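You operate a simulated robot arm through the tools that you are given. There is no shell and no other tool.

The job below is to be done with a simulated robot arm. You get a single attempt, and the scene is never put back.

Task
Pad the red clamp with the black block, wind the beam to the card and lock it.
Fine: the block goes on the step by the red knob before any winding; fingers out of the jaw.

It is judged by the outcome, as a careful person would: the job done as asked, and still so three seconds after it is handed in. It fails if anything else is knocked over, pushed out of place, dropped, spilled or broken.

Robot
A 6-joint arm with a two-finger gripper, fixed in place. Base frame: the origin is on the floor under the middle of its stand, x ahead of it, y to its left, z up. Lengths are in mm, angles in degrees, forces in N, time in s.
It reaches about 1572 mm from its shoulder. Its first joint turns from -166.0 to 166.0 degrees. Payload 2.45 kg.
The tool frame sits at the grasp point between the pads (the TCP): z along the fingers, y along the line on which they close. The tips reach 20 mm beyond it. The gripper opens to 140 mm; its body begins 168 mm behind the TCP.
Orientation is that of the tool frame in the base frame, as [roll, pitch, yaw] about the fixed x, y, z axes, in that order (R = Rz(yaw) Ry(pitch) Rx(roll)). With the fingers straight down and closing along the base's y, the tool's x points along the base's -x, its y along +y and its z along -z.

Tools
- The arm moves only by the tool send_rows. Its argument "targets" is a list of rows, each a list of 2 entries, a list of its own where there are three numbers: the shift along the tool's x, y, z in mm, then the turn, a rotation vector about the tool's x, y, z in degrees. In form: [[[dx, dy, dz], [wx, wy, wz]], ...]. A call has 1 to 20 rows; each row is the pose to reach, as a shift and turn from the pose commanded when the call began, along the tool's axes at that moment. "fingers" is the closure, from 0 (fully open) to 1 (shut), set as the call begins (left out, the last holds). Each row takes 0.2 s and may step no farther than 50 mm and 8.6 degrees from the row before; otherwise, or with a gripper value out of range, the whole call is refused. A pose out of reach is approached as far as the arm can. The call stops where the force on the tool passes 80 N (or 10 N more than at its start, if that is more) or the arm is blocked; 0.2 s more then pass. Each finger travels about 45 mm/s and halts on what it meets, pressing with about 26 N; the grip force reading is that of the motor and also rises with nothing between the fingers. The clock runs only during rows and for 0.2 s after the last one: add rows that repeat a pose to give the fingers time. The reply holds the time, the measured pose of the TCP, the force on the tool along the base axes, the opening and the grip force, in the units named above and with some noise, with the torque about the TCP (base axes, N m) and any sound that the robot's microphone picked up, and new pictures: "show" is both (left out), scene, wrist or none.
- Cameras (640 x 400 px; columns grow to the right, rows downward): "scene" is fixed at [221.2, 650.2, 1381.7]; the picture's right is [0.17, -0.99, 0.00], its down [-0.84, -0.14, -0.53] and it looks along [0.52, 0.09, -0.85] (base axes); focal length 331 px, centre (320, 200). "wrist" rides on the gripper at [78, 11, -209] in the tool frame; the picture's right is [-0.14, 0.99, 0.00], its down [-0.92, -0.13, -0.37] and it looks along [-0.37, -0.05, 0.93] (tool axes); focal length 280 px, centre (320, 200). There is no depth. A picture from a camera that has moved, and an enlarged one, comes with that camera's place and axes in the base frame and with its lens.
- close_up(camera, box): a new picture of the part [left, top, right, bottom] of that camera's present view, enlarged. The clock stands still meanwhile.
- close_job(): hands the job in; it is judged then, once.

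Places have to be worked out from the pictures, the camera data and where the tool is seen. Open the gripper and draw the arm clear of the work before you hand the job in, unless the task says otherwise.

The tools are called as name(argument=value, ...) on one line, values as JSON. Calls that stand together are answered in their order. send_rows: Moves the arm, as the interface text tells. Its arguments: {"type":"object","properties":{"targets":{"type":"array"},"fingers":{"type":"number"},"show":{"type":"string","enum":["both","scene","wrist","none"]}},"required":["targets"]} The other tools are called the same way: close_up (camera, box) takes an enlarged picture of a part of a camera's view; close_job () hands the job in.

At the start:

```text
clock: 0.0
position: [553.8, 476.1, 1019.3]
ee_rot: [-180.0, 0.0, 179.9]
wrist_force: [-0.4, -0.2, 0.2]
wrist_torque: [0.02, 0.05, 0.02]
finger_gap: 140.0
grip_force: 0.0
```

scene: 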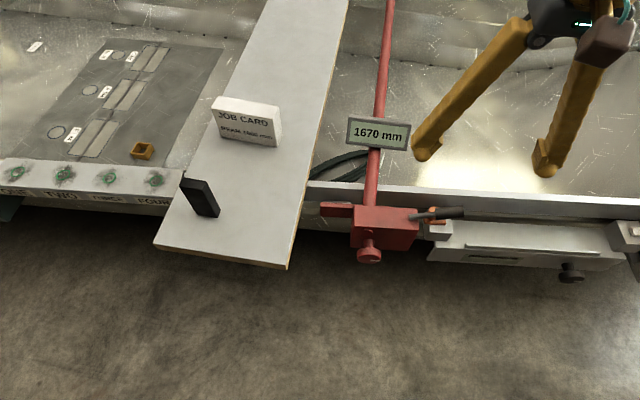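
wrist: 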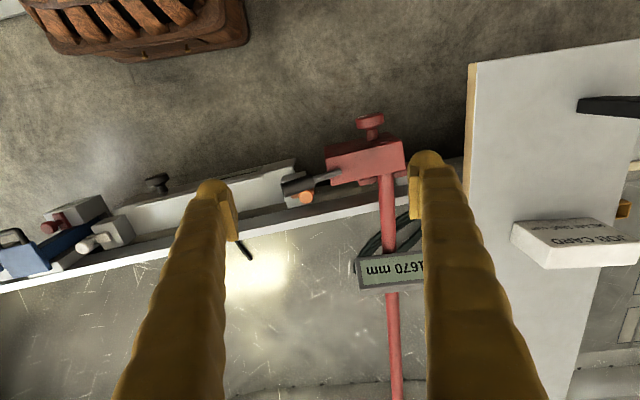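

The scene shows a red clamp with a display "1670 mm", a job card, and a black block on a grey panel. I'll take close-ups to read the card and understand the mechanism before moving.

close_up(camera="scene", box=[200, 80, 300, 160])

close_up(camera="scene", box=[300, 100, 480, 280])

close_up(camera="scene", box=[0, 30, 250, 220])

close_up(camera="scene", box=[420, 190, 640, 300])

close_up(camera="wrist", box=[260, 90, 480, 300])

close_up(camera="wrist", box=[0, 120, 330, 300])

close_up(camera="wrist", box=[460, 40, 640, 290])

```text
5.00 times, centred on (250, 120) of scene
camera zoom: at [221.2, 650.2, 1381.7], right [0.17, -0.99, 0.0], down [-0.84, -0.14, -0.53], along [0.52, 0.09, -0.85], focal length 1656 px, centre (670, 600)
```

zoom: 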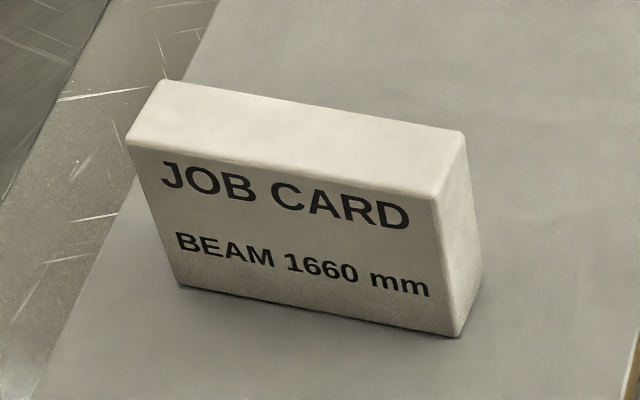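

```text
2.22 times, centred on (390, 190) of scene
camera zoom: at [221.2, 650.2, 1381.7], right [0.17, -0.99, 0.0], down [-0.84, -0.14, -0.53], along [0.52, 0.09, -0.85], focal length 736 px, centre (164, 222)
```

zoom: 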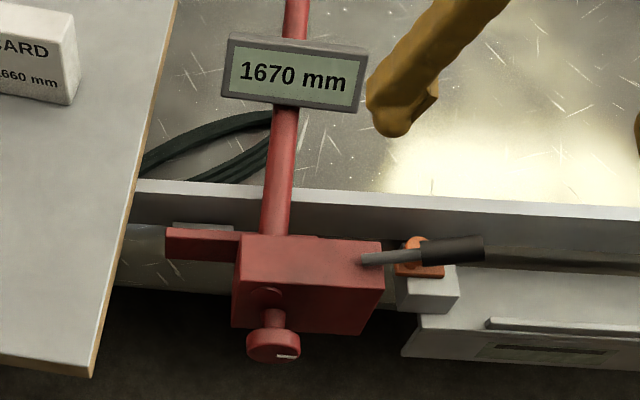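

```text
2.11 times, centred on (125, 125) of scene
camera zoom: at [221.2, 650.2, 1381.7], right [0.17, -0.99, 0.0], down [-0.84, -0.14, -0.53], along [0.52, 0.09, -0.85], focal length 697 px, centre (730, 358)
```

zoom: 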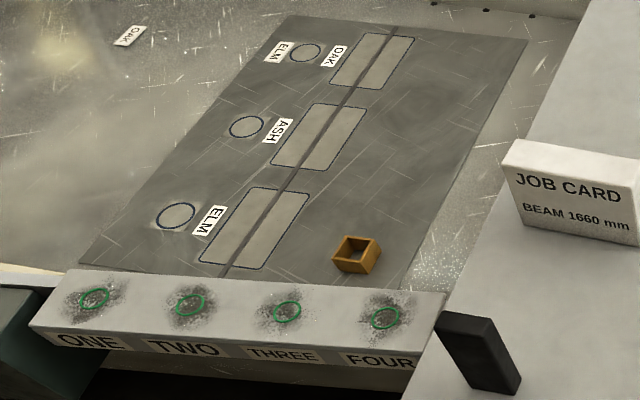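

```text
2.91 times, centred on (530, 245) of scene
camera zoom: at [221.2, 650.2, 1381.7], right [0.17, -0.99, 0.0], down [-0.84, -0.14, -0.53], along [0.52, 0.09, -0.85], focal length 964 px, centre (-291, 69)
```

zoom: 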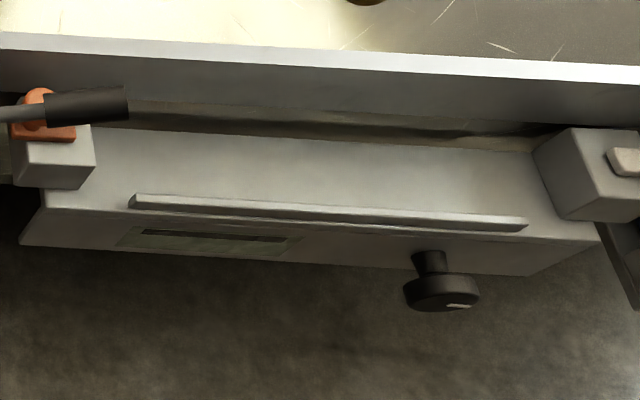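

```text
1.90 times, centred on (370, 195) of wrist
camera zoom: at [475.1, 486.8, 1229.3], right [0.14, 0.99, 0.0], down [0.92, -0.13, 0.37], along [0.37, -0.05, -0.93], focal length 534 px, centre (225, 210)
```

zoom: 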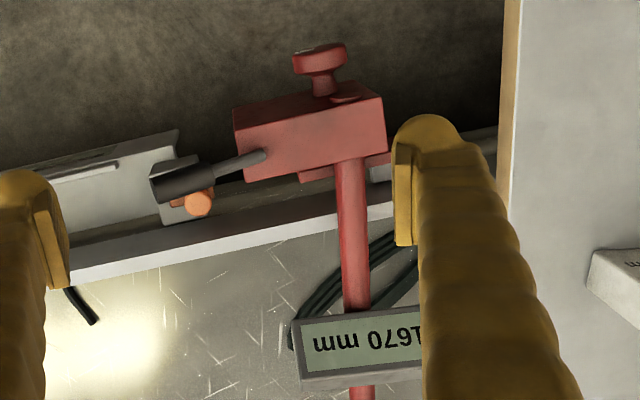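

```text
1.94 times, centred on (165, 210) of wrist
camera zoom: at [475.1, 486.8, 1229.3], right [0.14, 0.99, 0.0], down [0.92, -0.13, 0.37], along [0.37, -0.05, -0.93], focal length 544 px, centre (621, 181)
```

zoom: 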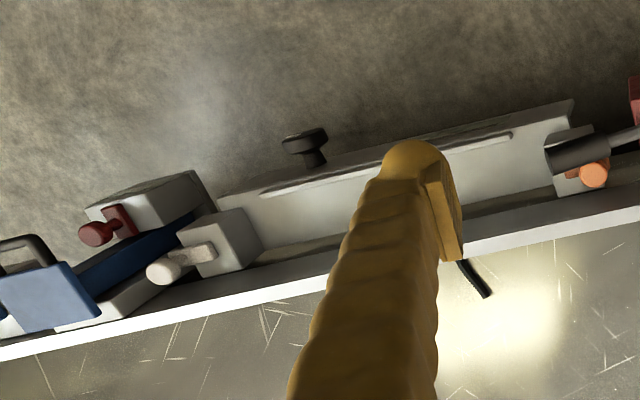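

```text
1.60 times, centred on (550, 165) of wrist
camera zoom: at [475.1, 486.8, 1229.3], right [0.14, 0.99, 0.0], down [0.92, -0.13, 0.37], along [0.37, -0.05, -0.93], focal length 449 px, centre (-48, 256)
```

zoom: 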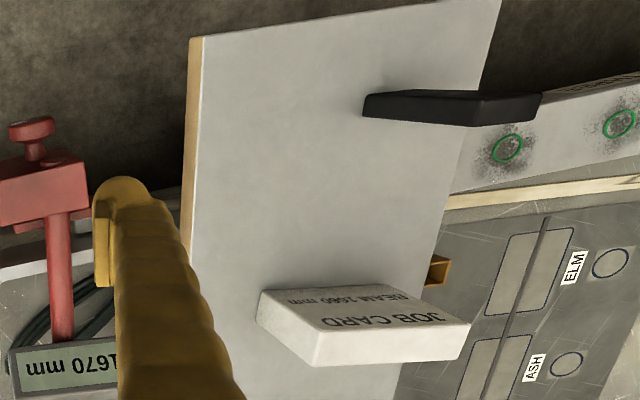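

The card reads 1660 mm and the display 1670 mm. From the two views I put the display near (887, 596, 688), the red knob near (556, 584, 612) and the black block near (578, 997, 720). I'll back off and tilt the camera to look at the clamp from the front.

send_rows(targets=[[[31, 17, 20], [0, -6, 0]], [[62, 34, 40], [0, -12, 0]], [[93, 51, 60], [0, -18, 0]], [[124, 68, 80], [0, -24, 0]], [[154, 84, 100], [0, -30, 0]]])

```text
clock: 1.2
position: [411.0, 550.0, 908.6]
ee_rot: [-179.1, 29.7, 179.4]
wrist_force: [1.8, -1.3, -0.3]
wrist_torque: [0.04, 0.11, 0.02]
finger_gap: 139.8
grip_force: 0.1
camera wrist: at [238.8, 567.4, 1050.8], right [0.14, 0.99, 0.05], down [0.61, -0.13, 0.78], along [0.78, -0.08, -0.63], focal length 280 px, centre (320, 200)
```

scene: 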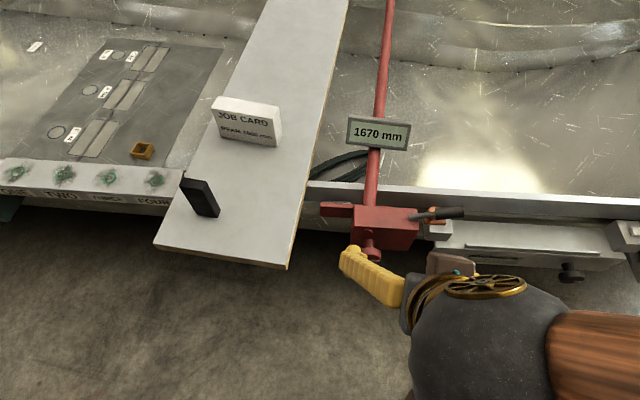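
wrist: 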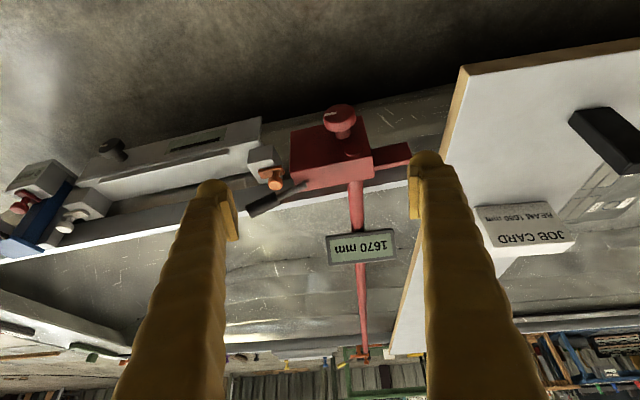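

The clamp is now in clear view from the front (picture upside-down). I'll enlarge the clamp, the lever and the far end.

close_up(camera="wrist", box=[230, 90, 430, 215])

close_up(camera="wrist", box=[0, 110, 290, 290])

close_up(camera="wrist", box=[440, 30, 640, 260])

close_up(camera="wrist", box=[200, 240, 440, 400])

```text
3.20 times, centred on (330, 152) of wrist
camera zoom: at [238.8, 567.4, 1050.8], right [0.14, 0.99, 0.05], down [0.61, -0.13, 0.78], along [0.78, -0.08, -0.63], focal length 897 px, centre (288, 352)
```

zoom: 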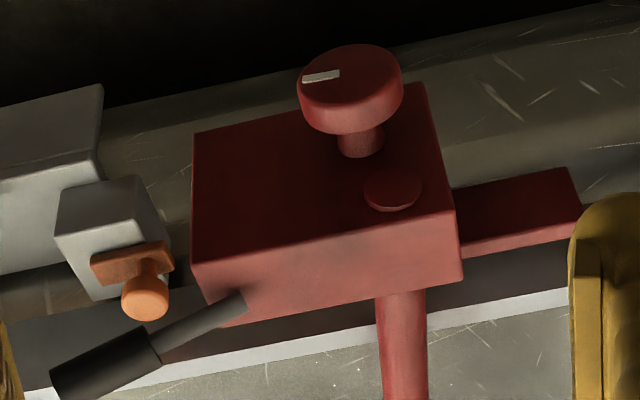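

```text
2.21 times, centred on (145, 200) of wrist
camera zoom: at [238.8, 567.4, 1050.8], right [0.14, 0.99, 0.05], down [0.61, -0.13, 0.78], along [0.78, -0.08, -0.63], focal length 619 px, centre (706, 200)
```

zoom: 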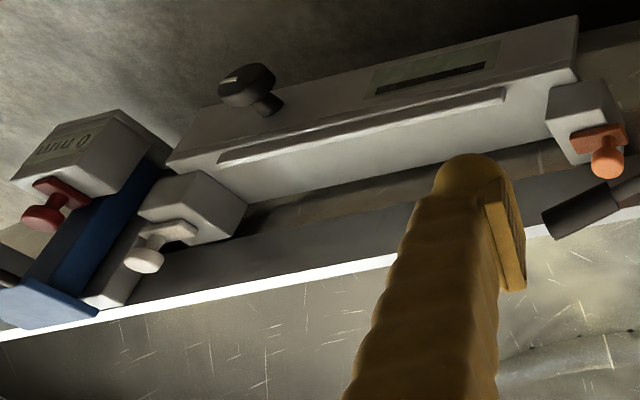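

```text
1.74 times, centred on (540, 145) of wrist
camera zoom: at [238.8, 567.4, 1050.8], right [0.14, 0.99, 0.05], down [0.61, -0.13, 0.78], along [0.78, -0.08, -0.63], focal length 488 px, centre (-63, 296)
```

zoom: 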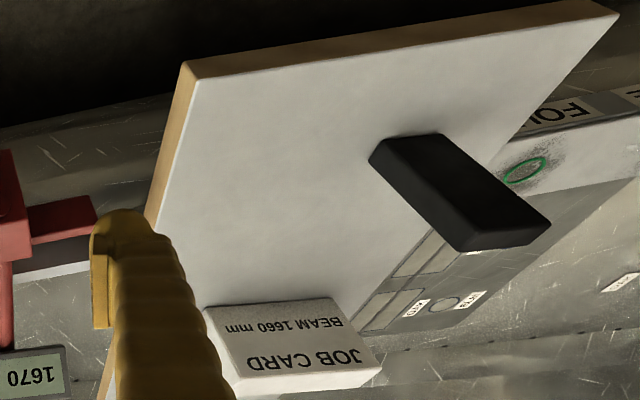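

```text
2.50 times, centred on (320, 320) of wrist
camera zoom: at [238.8, 567.4, 1050.8], right [0.14, 0.99, 0.05], down [0.61, -0.13, 0.78], along [0.78, -0.08, -0.63], focal length 701 px, centre (320, -100)
```

zoom: 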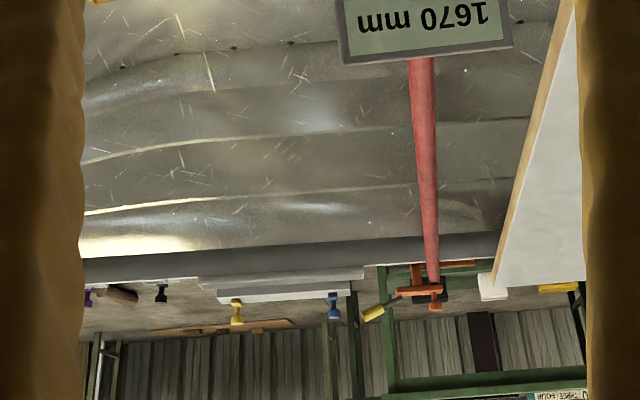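

I see the red clamp's knob with an index mark, a lever with a black grip, and a red arm; to the right are other stations, one with a "0 mm" window and dark-red knob. I'll slide right to inspect those without touching anything.

send_rows(targets=[[[0, -50, 0], [0, 0, 0]], [[0, -100, 0], [0, 0, 0]], [[0, -150, 0], [0, 0, 0]], [[0, -200, 0], [0, 0, 0]], [[0, -250, 0], [0, 0, 0]], [[0, -300, 0], [0, 0, 0]]])

```text
clock: 2.6
position: [421.4, 278.1, 953.1]
ee_rot: [179.7, 30.2, 179.3]
wrist_force: [-1.1, 0.8, 0.8]
wrist_torque: [-0.02, 0.03, 0.04]
finger_gap: 140.0
grip_force: 0.1
out of reach, approached as far as the arm can: row 5, 6
camera wrist: at [247.7, 289.9, 1094.8], right [0.13, 0.99, 0.07], down [0.61, -0.14, 0.78], along [0.78, -0.05, -0.62], focal length 280 px, centre (320, 200)
```

scene: 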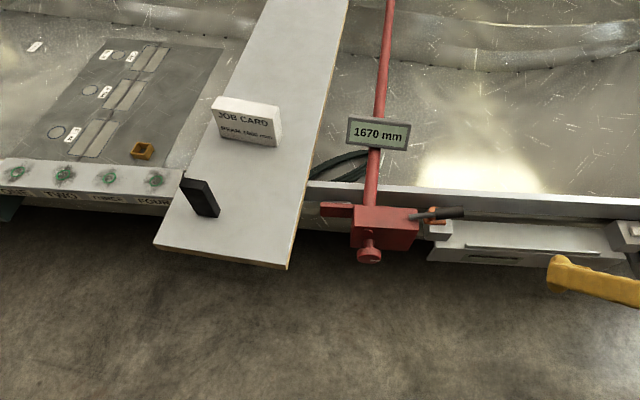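
wrist: 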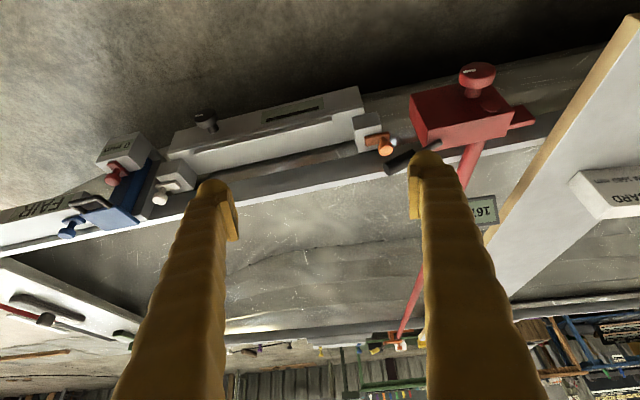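

The right-hand stations are visible now; I'll enlarge them and the left-hand blue parts.

close_up(camera="wrist", box=[0, 110, 240, 260])

close_up(camera="wrist", box=[330, 50, 560, 200])

close_up(camera="wrist", box=[360, 280, 460, 380])

close_up(camera="scene", box=[290, 150, 450, 270])

```text
2.67 times, centred on (120, 185) of wrist
camera zoom: at [247.7, 289.9, 1094.8], right [0.13, 0.99, 0.07], down [0.61, -0.14, 0.78], along [0.78, -0.05, -0.62], focal length 748 px, centre (853, 240)
```

zoom: 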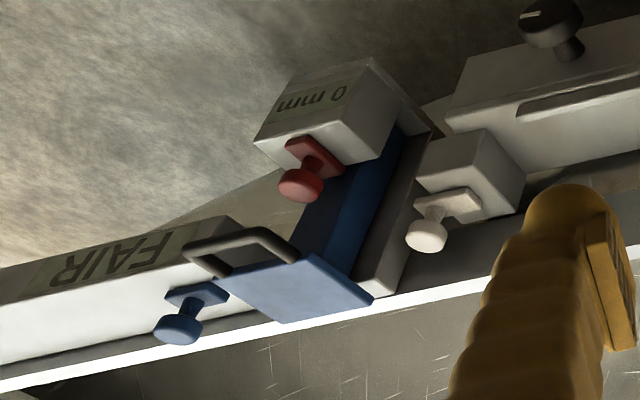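

```text
2.67 times, centred on (445, 125) of wrist
camera zoom: at [247.7, 289.9, 1094.8], right [0.13, 0.99, 0.07], down [0.61, -0.14, 0.78], along [0.78, -0.05, -0.62], focal length 748 px, centre (-13, 400)
```

zoom: 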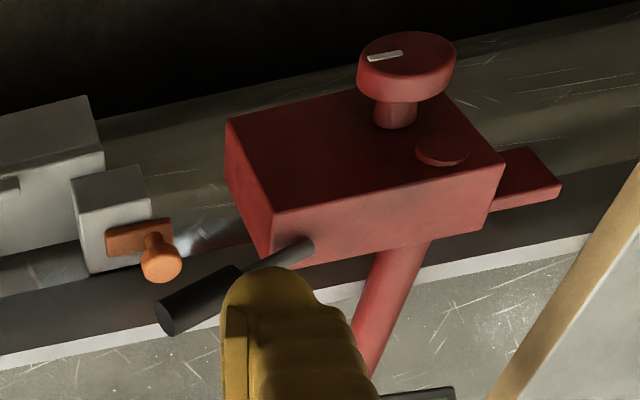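

```text
4.00 times, centred on (410, 330) of wrist
camera zoom: at [247.7, 289.9, 1094.8], right [0.13, 0.99, 0.07], down [0.61, -0.14, 0.78], along [0.78, -0.05, -0.62], focal length 1122 px, centre (-40, -320)
```

zoom: 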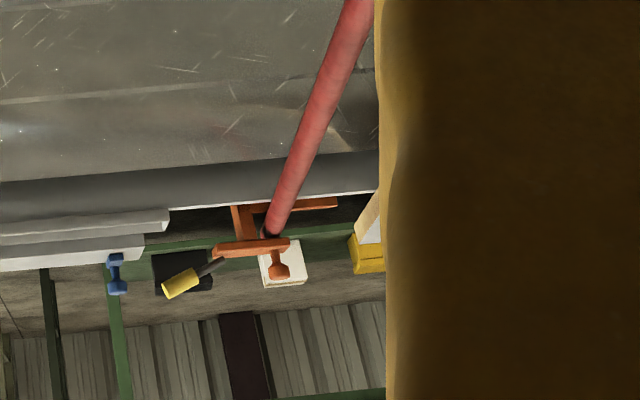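

```text
3.33 times, centred on (370, 210) of scene
camera zoom: at [221.2, 650.2, 1381.7], right [0.17, -0.99, 0.0], down [-0.84, -0.14, -0.53], along [0.52, 0.09, -0.85], focal length 1104 px, centre (153, 167)
```

zoom: 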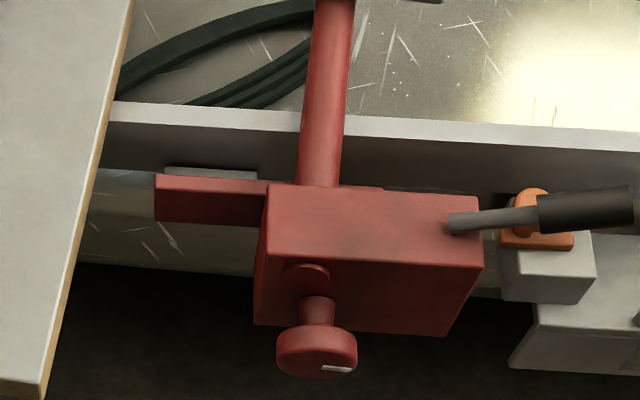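

The jaw looks to be the gap between the red arm and the bench wall, with a grey ledge behind the arm. I'll enlarge the block and that ledge in the scene view for measurements.

close_up(camera="scene", box=[168, 160, 232, 224])

close_up(camera="scene", box=[300, 170, 380, 220])

close_up(camera="scene", box=[340, 190, 480, 280])

```text
6.25 times, centred on (200, 192) of scene
camera zoom: at [221.2, 650.2, 1381.7], right [0.17, -0.99, 0.0], down [-0.84, -0.14, -0.53], along [0.52, 0.09, -0.85], focal length 2070 px, centre (1070, 250)
```

zoom: 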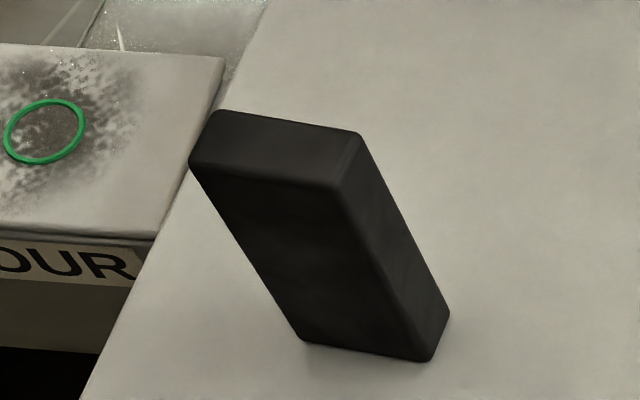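

```text
8.00 times, centred on (340, 195) of scene
camera zoom: at [221.2, 650.2, 1381.7], right [0.17, -0.99, 0.0], down [-0.84, -0.14, -0.53], along [0.52, 0.09, -0.85], focal length 2650 px, centre (160, 240)
```

zoom: 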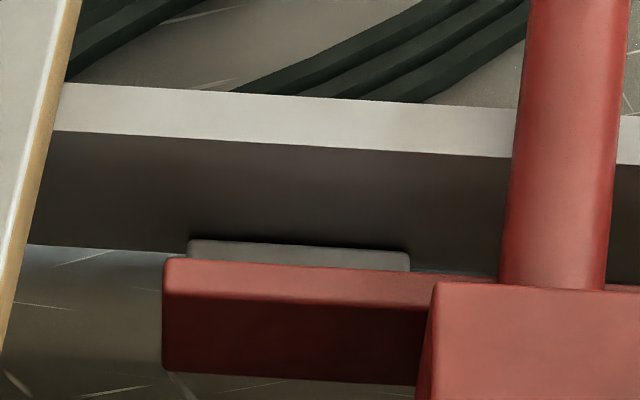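

```text
4.44 times, centred on (410, 235) of scene
camera zoom: at [221.2, 650.2, 1381.7], right [0.17, -0.99, 0.0], down [-0.84, -0.14, -0.53], along [0.52, 0.09, -0.85], focal length 1472 px, centre (-80, 44)
```

zoom: 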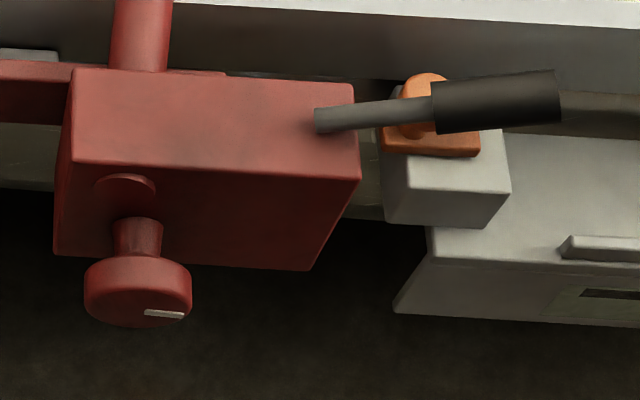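

I need a straight-down look into the jaw. I'll move above it at about z 860 with the camera vertical, well clear of everything.

send_rows(targets=[[[-14, 36, 19], [0, 5.2, 0]], [[-29, 72, 38], [0, 10.4, 0]], [[-43, 108, 57], [0, 15.6, 0]], [[-57, 145, 76], [0, 20.8, 0]], [[-72, 181, 95], [0, 26, 0]], [[-86, 217, 114], [0, 31, 0]], [[-100, 253, 133], [0, 36.2, 0]], [[-115, 290, 152], [0, 41.4, 0]], [[-129, 326, 171], [0, 46.6, 0]], [[-143, 362, 190], [0, 51.7, 0]]])

```text
clock: 4.8
position: [638.9, 645.4, 851.4]
ee_rot: [179.9, -21.7, 180.0]
wrist_force: [0.3, -0.4, 0.7]
wrist_torque: [0.0, -0.04, 0.02]
finger_gap: 139.8
grip_force: 0.1
camera wrist: at [643.8, 656.3, 1075.1], right [0.13, 0.99, -0.05], down [0.99, -0.13, 0.0], along [0.0, -0.05, -1.0], focal length 280 px, centre (320, 200)
```

scene: 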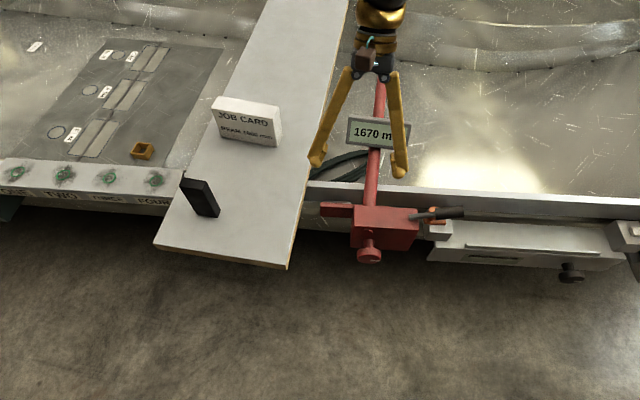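
wrist: 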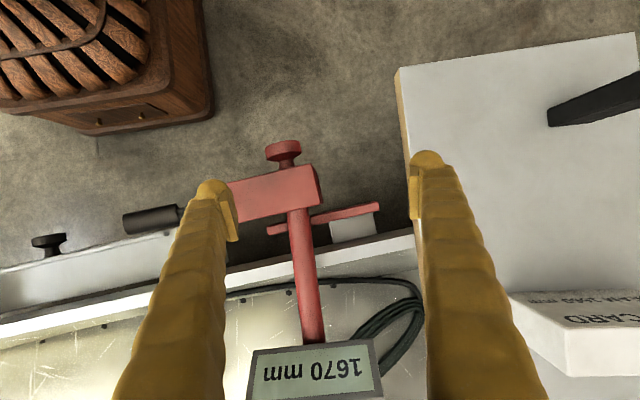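

Looking straight down, I see the arm and a light step between it and the bench wall. I'll enlarge this.

close_up(camera="wrist", box=[240, 130, 420, 280])

close_up(camera="wrist", box=[320, 190, 400, 260])

close_up(camera="wrist", box=[540, 60, 640, 140])

```text
2.67 times, centred on (330, 205) of wrist
camera zoom: at [643.8, 656.3, 1075.1], right [0.13, 0.99, -0.05], down [0.99, -0.13, 0.0], along [0.0, -0.05, -1.0], focal length 748 px, centre (293, 187)
```

zoom: 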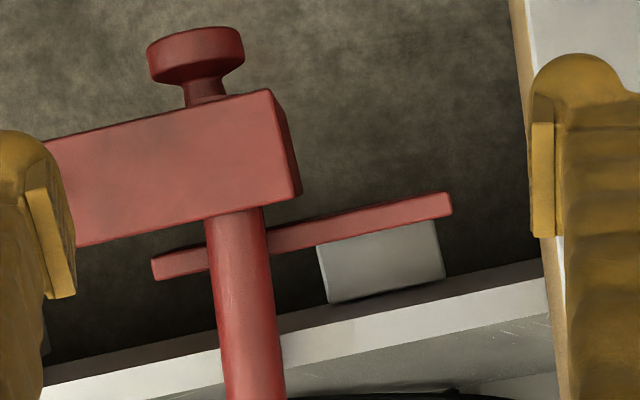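

```text
5.71 times, centred on (360, 225) of wrist
camera zoom: at [643.8, 656.3, 1075.1], right [0.13, 0.99, -0.05], down [0.99, -0.13, 0.0], along [0.0, -0.05, -1.0], focal length 1602 px, centre (91, 57)
```

zoom: 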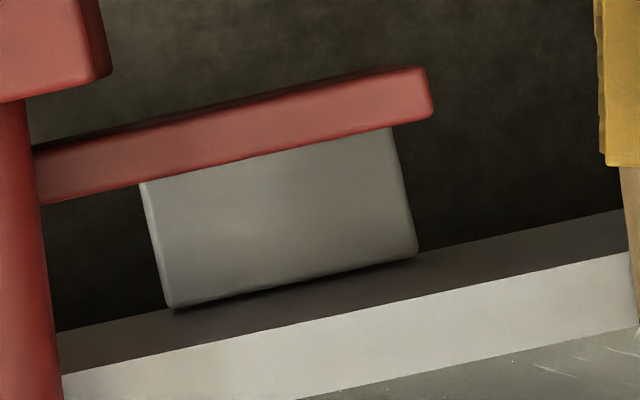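

```text
5.00 times, centred on (590, 100) of wrist
camera zoom: at [643.8, 656.3, 1075.1], right [0.13, 0.99, -0.05], down [0.99, -0.13, 0.0], along [0.0, -0.05, -1.0], focal length 1402 px, centre (-1030, 700)
```

zoom: 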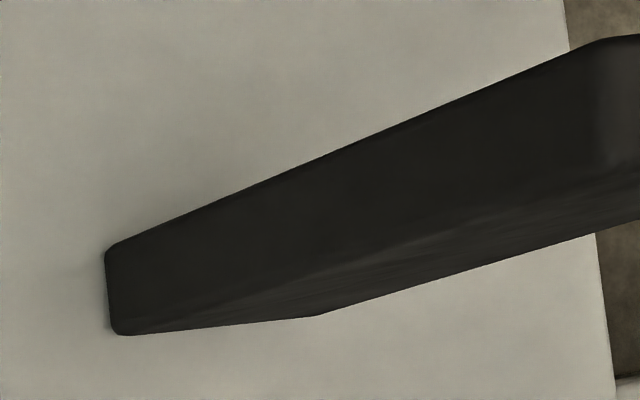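

The step is a ledge at about z 576 between the arm (top z ≈ 635, rear face x ≈ 672) and the wall (front face x ≈ 720); the block measures roughly 25 x 55 x 125, standing upright. I'll shift right to view the lever and clamp body from above.

send_rows(targets=[[[0, -45, 0], [0, 0, 0]], [[0, -90, 0], [0, 0, 0]], [[0, -130, 0], [0, 0, 0]]], show="wrist")

close_up(camera="wrist", box=[220, 100, 420, 260])

close_up(camera="wrist", box=[330, 120, 450, 200])

```text
clock: 5.6
position: [636.4, 514.6, 847.8]
ee_rot: [179.9, -21.8, -180.0]
wrist_force: [-0.4, 0.2, 0.5]
wrist_torque: [0.0, 0.01, 0.01]
finger_gap: 140.2
grip_force: 0.1
camera wrist: at [640.8, 525.7, 1070.7], right [0.13, 0.99, -0.05], down [0.99, -0.13, 0.0], along [-0.01, -0.05, -1.0], focal length 280 px, centre (320, 200)
```

wrist: 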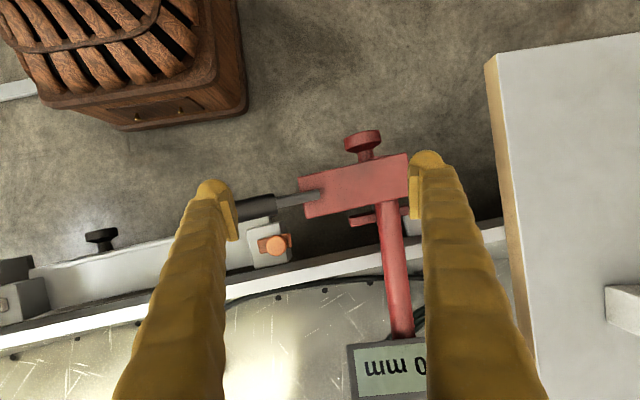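

```text
2.50 times, centred on (320, 180) of wrist
camera zoom: at [640.8, 525.7, 1070.7], right [0.13, 0.99, -0.05], down [0.99, -0.13, 0.0], along [-0.01, -0.05, -1.0], focal length 701 px, centre (320, 250)
```

zoom: 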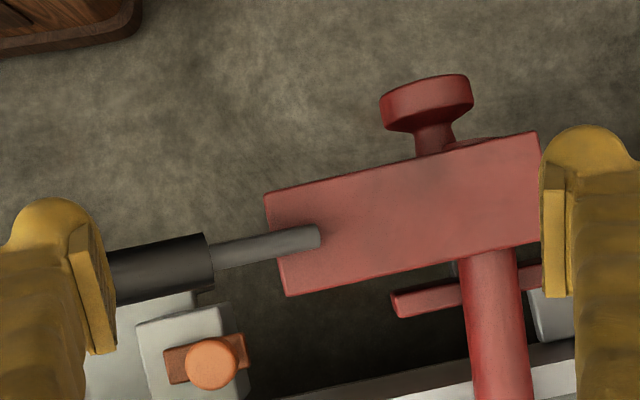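

```text
5.00 times, centred on (390, 160) of wrist
camera zoom: at [640.8, 525.7, 1070.7], right [0.13, 0.99, -0.05], down [0.99, -0.13, 0.0], along [-0.01, -0.05, -1.0], focal length 1402 px, centre (-30, 400)
```

zoom: 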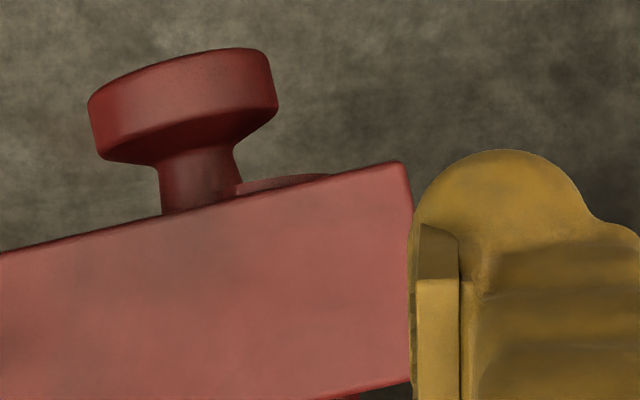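

The lever slopes up to the right from the top of the red body (grip end near (640, 396, 737)), and the knob is about 60 mm across. Now I'll move above the black block at z ≈ 900 with the fingers straight down, to check its size and place.

send_rows(targets=[[[7.7, 47.4, -2.5], [0, -2.18, 0]], [[15.4, 94.8, -5], [0, -4.36, 0]], [[23.1, 142.2, -7.6], [0, -6.54, 0]], [[30.8, 189.6, -10.1], [0, -8.72, 0]], [[38.5, 237, -12.6], [0, -10.9, 0]], [[46.1, 284.4, -15.2], [0, -13.08, 0]], [[53.8, 331.8, -17.7], [0, -15.26, 0]], [[61.5, 379.2, -20.2], [0, -17.44, 0]], [[69.2, 426.6, -22.8], [0, -19.62, 0]], [[76.9, 474, -25.3], [0, -21.8, 0]]])

close_up(camera="wrist", box=[260, 80, 380, 200])

close_up(camera="wrist", box=[20, 100, 220, 300])

```text
clock: 7.8
position: [580.2, 985.7, 903.6]
ee_rot: [180.0, 0.2, 179.8]
wrist_force: [-0.3, -0.3, 0.3]
wrist_torque: [0.05, 0.07, -0.01]
finger_gap: 140.3
grip_force: 0.1
camera wrist: at [500.8, 997.5, 1113.3], right [0.14, 0.99, 0.0], down [0.92, -0.13, 0.37], along [0.37, -0.05, -0.93], focal length 280 px, centre (320, 200)
```

scene: 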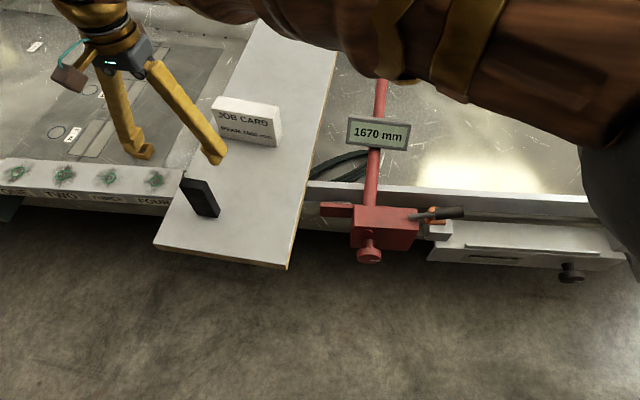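
wrist: 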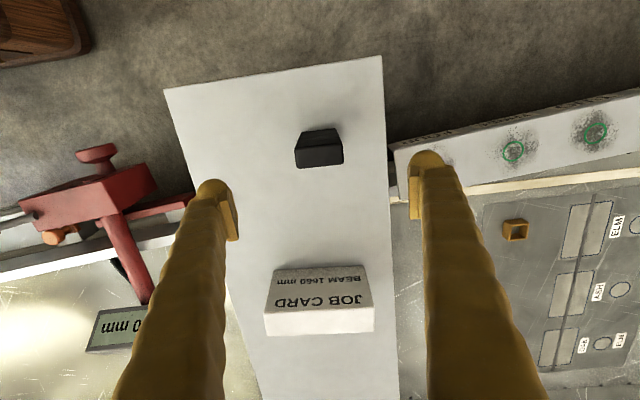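

```text
3.33 times, centred on (320, 140) of wrist
camera zoom: at [500.8, 997.5, 1113.3], right [0.14, 0.99, 0.0], down [0.92, -0.13, 0.37], along [0.37, -0.05, -0.93], focal length 935 px, centre (320, 400)
```

zoom: 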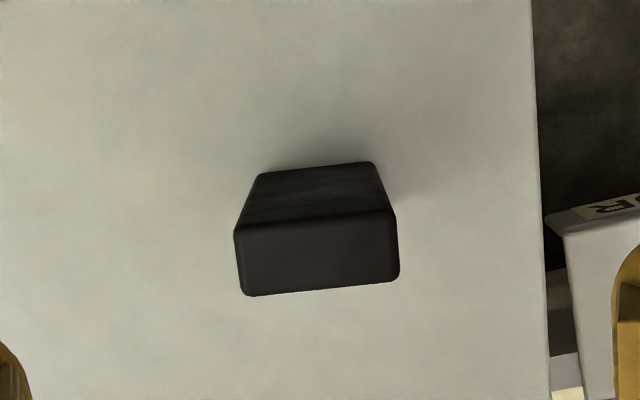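

```text
2.00 times, centred on (120, 200) of wrist
camera zoom: at [500.8, 997.5, 1113.3], right [0.14, 0.99, 0.0], down [0.92, -0.13, 0.37], along [0.37, -0.05, -0.93], focal length 561 px, centre (720, 200)
```

zoom: 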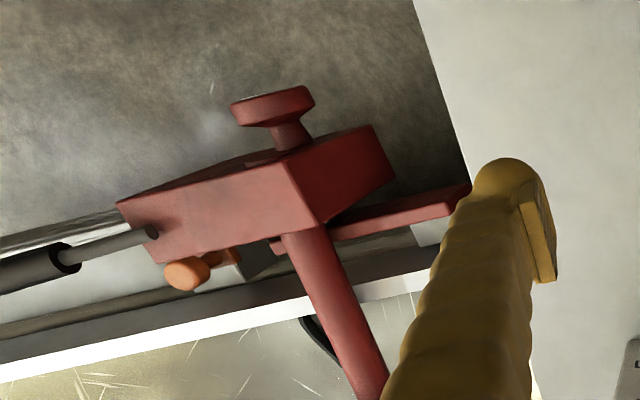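

Block: top face around z 799, centre near (573, 986), about 24 x 54 x 126 mm, yawed about -2°. I'll come down around it with the fingers open, stopping at TCP z ≈ 790 to check alignment.

send_rows(targets=[[[7.2, 0.5, 40], [0, 0, 2]], [[7.2, 0.5, 80], [0, 0, 2]], [[7.2, 0.5, 113], [0, 0, 2]], [[7.2, 0.5, 113], [0, 0, 2]]])

close_up(camera="wrist", box=[180, 60, 460, 260])

close_up(camera="scene", box=[120, 120, 260, 240])

```text
clock: 8.8
position: [567.7, 988.5, 789.4]
ee_rot: [-180.0, 0.1, 177.9]
wrist_force: [-0.1, 0.4, 0.1]
wrist_torque: [0.01, 0.01, -0.01]
finger_gap: 139.9
grip_force: 0.1
camera wrist: at [489.0, 1001.5, 998.3], right [0.17, 0.98, 0.0], down [0.91, -0.16, 0.37], along [0.36, -0.06, -0.93], focal length 280 px, centre (320, 200)
```

scene: 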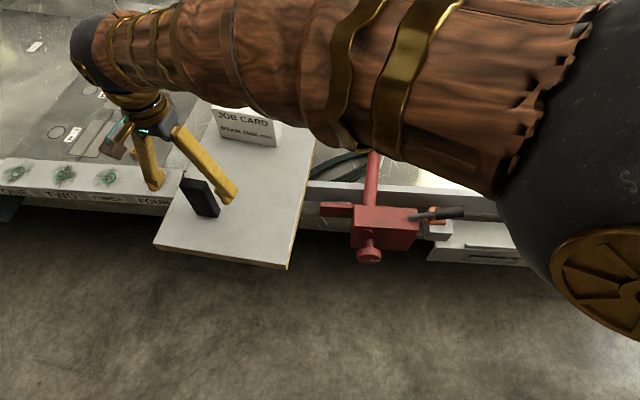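
wrist: 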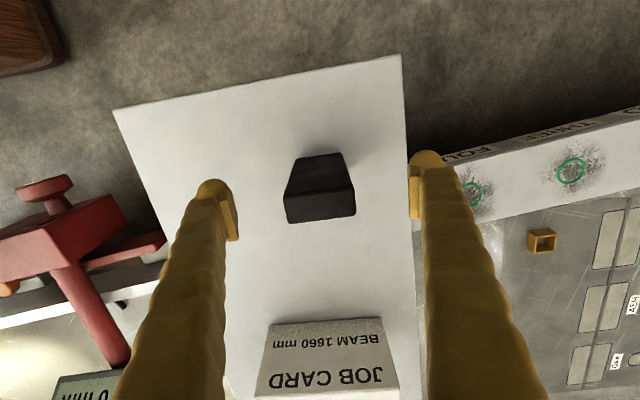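

```text
2.00 times, centred on (320, 160) of wrist
camera zoom: at [489.0, 1001.5, 998.3], right [0.17, 0.98, 0.0], down [0.91, -0.16, 0.37], along [0.36, -0.06, -0.93], focal length 561 px, centre (320, 280)
```

zoom: 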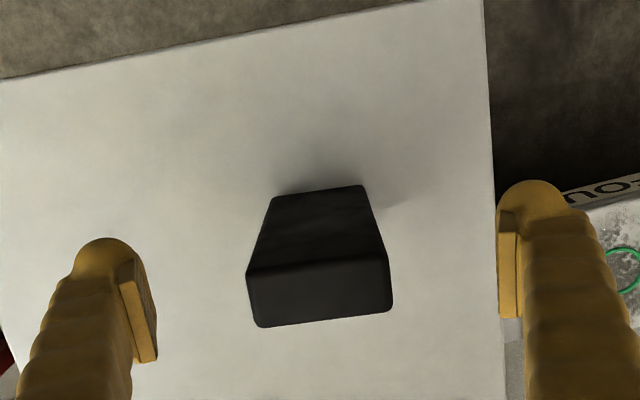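

```text
3.33 times, centred on (190, 180) of scene
camera zoom: at [221.2, 650.2, 1381.7], right [0.17, -0.99, 0.0], down [-0.84, -0.14, -0.53], along [0.52, 0.09, -0.85], focal length 1104 px, centre (753, 267)
```

zoom: 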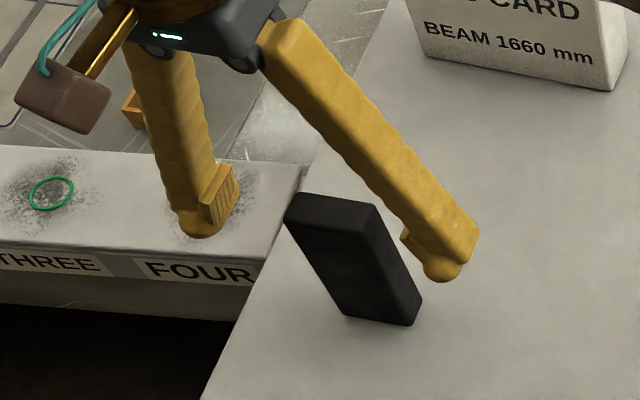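

The block's centre comes out again at about (573, 987); the TCP is 5 mm short in x. I'll nudge and lower to z ≈ 780, then close on the 54 mm width.

send_rows(targets=[[[-5.4, -1.8, 9.4], [0, 0, 0]], [[-5.4, -1.8, 9.4], [0, 0, 0]]], show="none")

send_rows(targets=[[[0, 0, 0], [0, 0, 0]], [[0, 0, 0], [0, 0, 0]], [[0, 0, 0], [0, 0, 0]], [[0, 0, 0], [0, 0, 0]], [[0, 0, 0], [0, 0, 0]], [[0, 0, 0], [0, 0, 0]], [[0, 0, 0], [0, 0, 0]], [[0, 0, 0], [0, 0, 0]]], fingers=1.0)

```text
clock: 9.4
position: [574.1, 985.6, 779.5]
ee_rot: [180.0, 0.1, 178.0]
wrist_force: [0.4, -0.6, -0.5]
wrist_torque: [0.0, 0.02, -0.01]
finger_gap: 139.9
grip_force: 0.0
```

```text
clock: 11.2
position: [572.6, 985.5, 780.8]
ee_rot: [179.9, 0.1, 177.9]
wrist_force: [0.7, 2.3, 3.1]
wrist_torque: [0.02, 0.01, -0.01]
finger_gap: 57.0
grip_force: 25.8
camera wrist: at [495.3, 999.1, 989.1], right [0.17, 0.98, 0.0], down [0.91, -0.16, 0.37], along [0.36, -0.06, -0.93], focal length 280 px, centre (320, 200)
```

scene: 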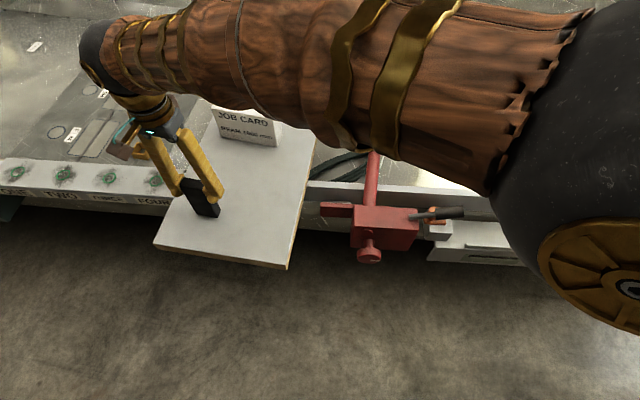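
wrist: 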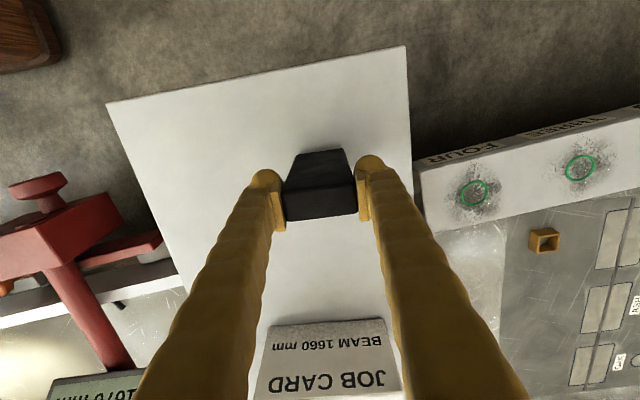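

Gripped at 57 mm with about 26 N. I'll lift straight up 120 mm and check the load.

send_rows(targets=[[[0, 0, -10], [0, 0, 0]], [[0, 0, -40], [0, 0, 0]], [[0, 0, -80], [0, 0, 0]], [[0, 0, -120], [0, 0, 0]], [[0, 0, -120], [0, 0, 0]]])

close_up(camera="wrist", box=[240, 120, 400, 240])

```text
clock: 12.4
position: [574.0, 986.3, 898.1]
ee_rot: [-179.9, 0.1, 178.0]
wrist_force: [0.1, -0.2, -3.0]
wrist_torque: [0.0, -0.04, 0.0]
finger_gap: 56.8
grip_force: 26.0
camera wrist: at [494.5, 1000.4, 1106.5], right [0.17, 0.98, 0.0], down [0.91, -0.16, 0.37], along [0.36, -0.06, -0.93], focal length 280 px, centre (320, 200)
```

scene: 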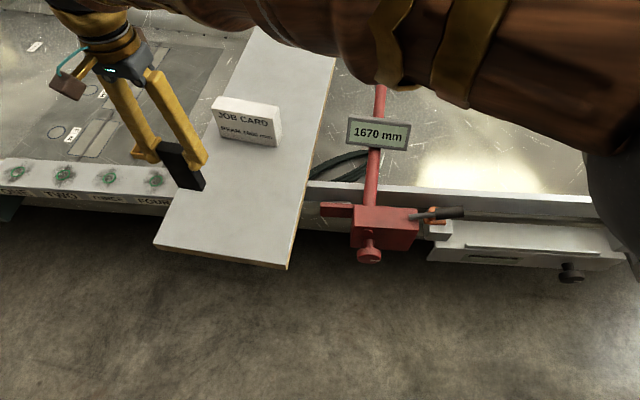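
wrist: 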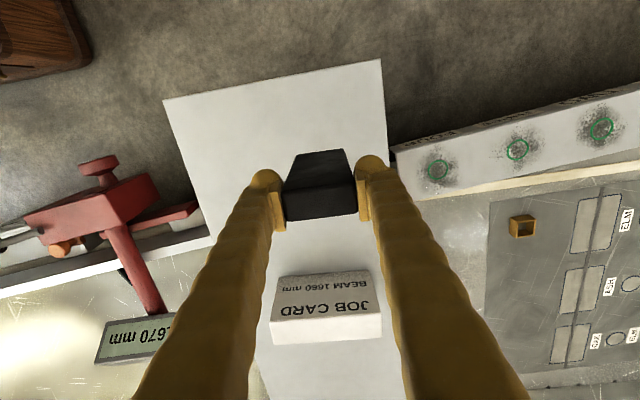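

```text
3.33 times, centred on (320, 180) of wrist
camera zoom: at [494.5, 1000.4, 1106.5], right [0.17, 0.98, 0.0], down [0.91, -0.16, 0.37], along [0.36, -0.06, -0.93], focal length 935 px, centre (320, 267)
```

zoom: 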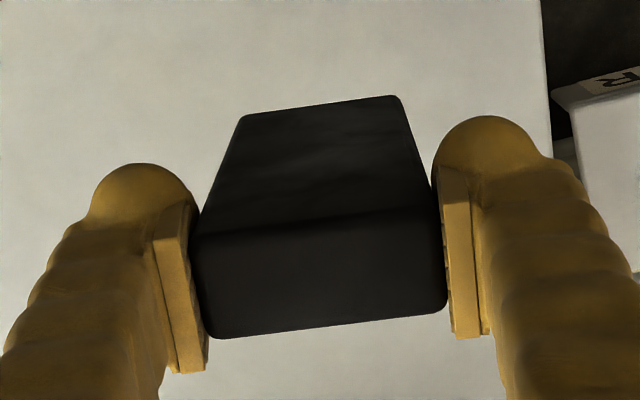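

Block is held, weighs about 3 N, and is centred in the tool. I'll carry it at this height to above the jaw, (699, 687), turning 7° to match the bench's ~5° skew.

send_rows(targets=[[[-19.4, -42.1, 0], [0, 0, -1]], [[-38.8, -84.1, 0], [0, 0, -2]], [[-58.2, -126.2, 0], [0, 0, -3]], [[-77.7, -168.2, 0], [0, 0, -4]], [[-97, -210.3, 0], [0, 0, -5]], [[-116.5, -252.3, 0], [0, 0, -6]], [[-135.9, -294.4, 0], [0, 0, -7]], [[-135.9, -294.4, 0], [0, 0, -7]]])

close_up(camera="wrist", box=[200, 90, 440, 260])

close_up(camera="scene", box=[300, 100, 440, 220])

```text
clock: 14.2
position: [696.5, 686.4, 896.7]
ee_rot: [180.0, 0.1, -174.9]
wrist_force: [0.9, 0.0, -3.0]
wrist_torque: [-0.01, -0.03, 0.0]
finger_gap: 56.9
grip_force: 26.1
camera wrist: at [617.5, 690.9, 1105.7], right [0.05, 1.0, 0.0], down [0.93, -0.05, 0.37], along [0.37, -0.02, -0.93], focal length 280 px, centre (320, 200)
```

scene: 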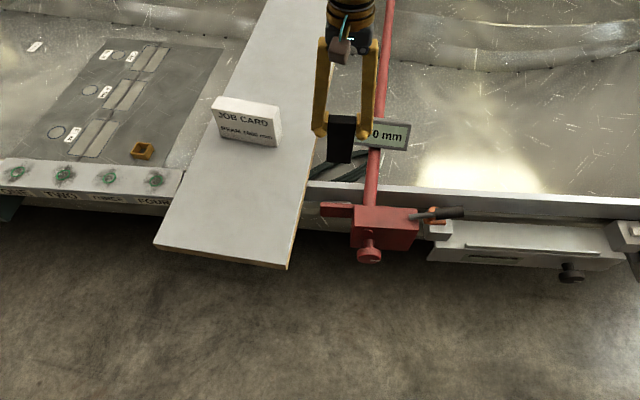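
wrist: 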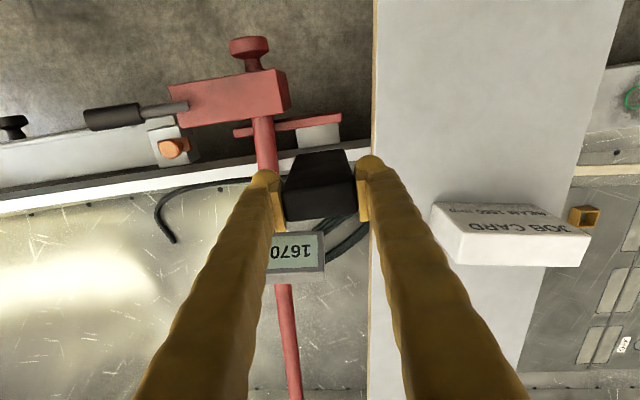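

```text
2.35 times, centred on (320, 175) of wrist
camera zoom: at [617.5, 690.9, 1105.7], right [0.05, 1.0, 0.0], down [0.93, -0.05, 0.37], along [0.37, -0.02, -0.93], focal length 660 px, centre (320, 259)
```

zoom: 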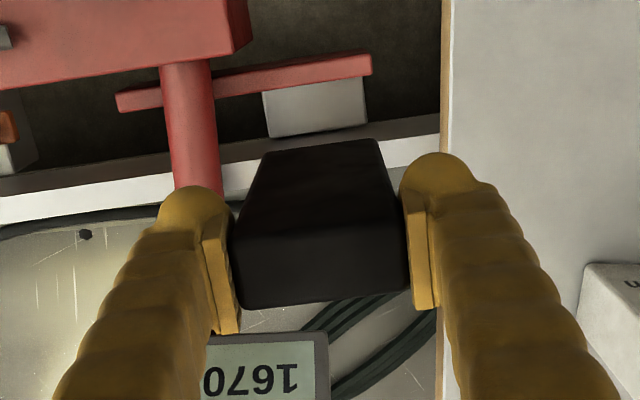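

```text
3.33 times, centred on (370, 160) of scene
camera zoom: at [221.2, 650.2, 1381.7], right [0.17, -0.99, 0.0], down [-0.84, -0.14, -0.53], along [0.52, 0.09, -0.85], focal length 1104 px, centre (153, 333)
```

zoom: 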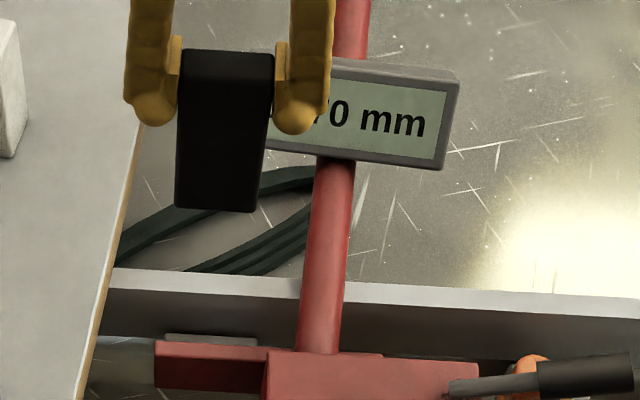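

From this settled view I get the gap at y≈686 running from x≈676 (arm) to x≈722 (wall), step y 644–724. I'll shift 6.5 mm toward the wall and lower until the block's bottom is just above the jaw, then check.

send_rows(targets=[[[-6.5, 0, 0], [0, 0, 0]], [[-6.5, 0, 45], [0, 0, 0]], [[-6.5, 0, 90], [0, 0, 0]], [[-6.5, 0, 125], [0, 0, 0]], [[-6.5, 0, 140], [0, 0, 0]], [[-6.5, 0, 140], [0, 0, 0]]])

close_up(camera="wrist", box=[200, 60, 440, 230])

close_up(camera="scene", box=[290, 110, 430, 230])

```text
clock: 15.6
position: [705.1, 688.9, 757.4]
ee_rot: [179.9, 0.2, -175.0]
wrist_force: [0.3, 0.8, -2.8]
wrist_torque: [0.04, 0.01, 0.03]
finger_gap: 57.2
grip_force: 26.5
camera wrist: at [627.7, 693.7, 966.2], right [0.05, 1.0, 0.0], down [0.93, -0.05, 0.37], along [0.37, -0.02, -0.93], focal length 280 px, centre (320, 200)
```

scene: 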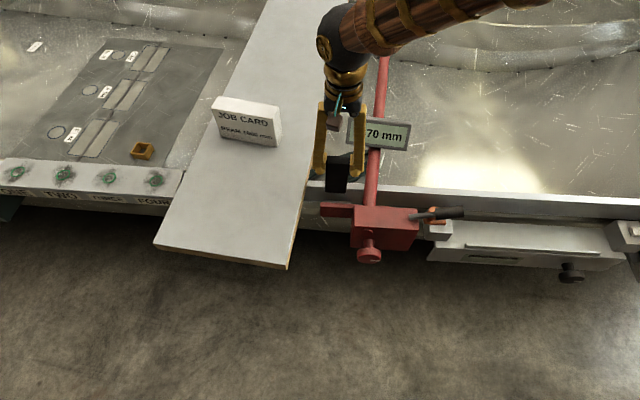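
wrist: 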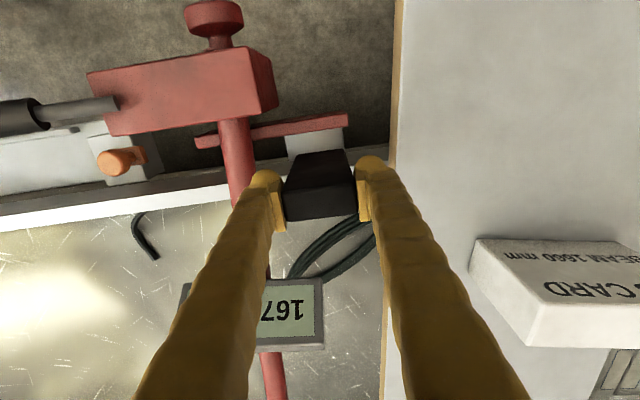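

```text
2.35 times, centred on (320, 145) of wrist
camera zoom: at [627.7, 693.7, 966.2], right [0.05, 1.0, 0.0], down [0.93, -0.05, 0.37], along [0.37, -0.02, -0.93], focal length 660 px, centre (320, 329)
```

zoom: 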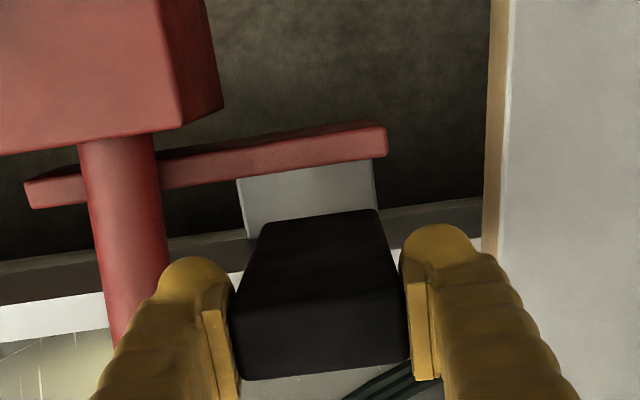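

```text
3.33 times, centred on (360, 170) of scene
camera zoom: at [221.2, 650.2, 1381.7], right [0.17, -0.99, 0.0], down [-0.84, -0.14, -0.53], along [0.52, 0.09, -0.85], focal length 1104 px, centre (187, 300)
```

zoom: 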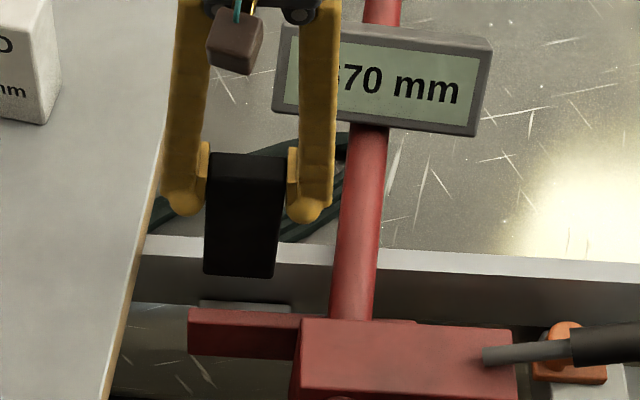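

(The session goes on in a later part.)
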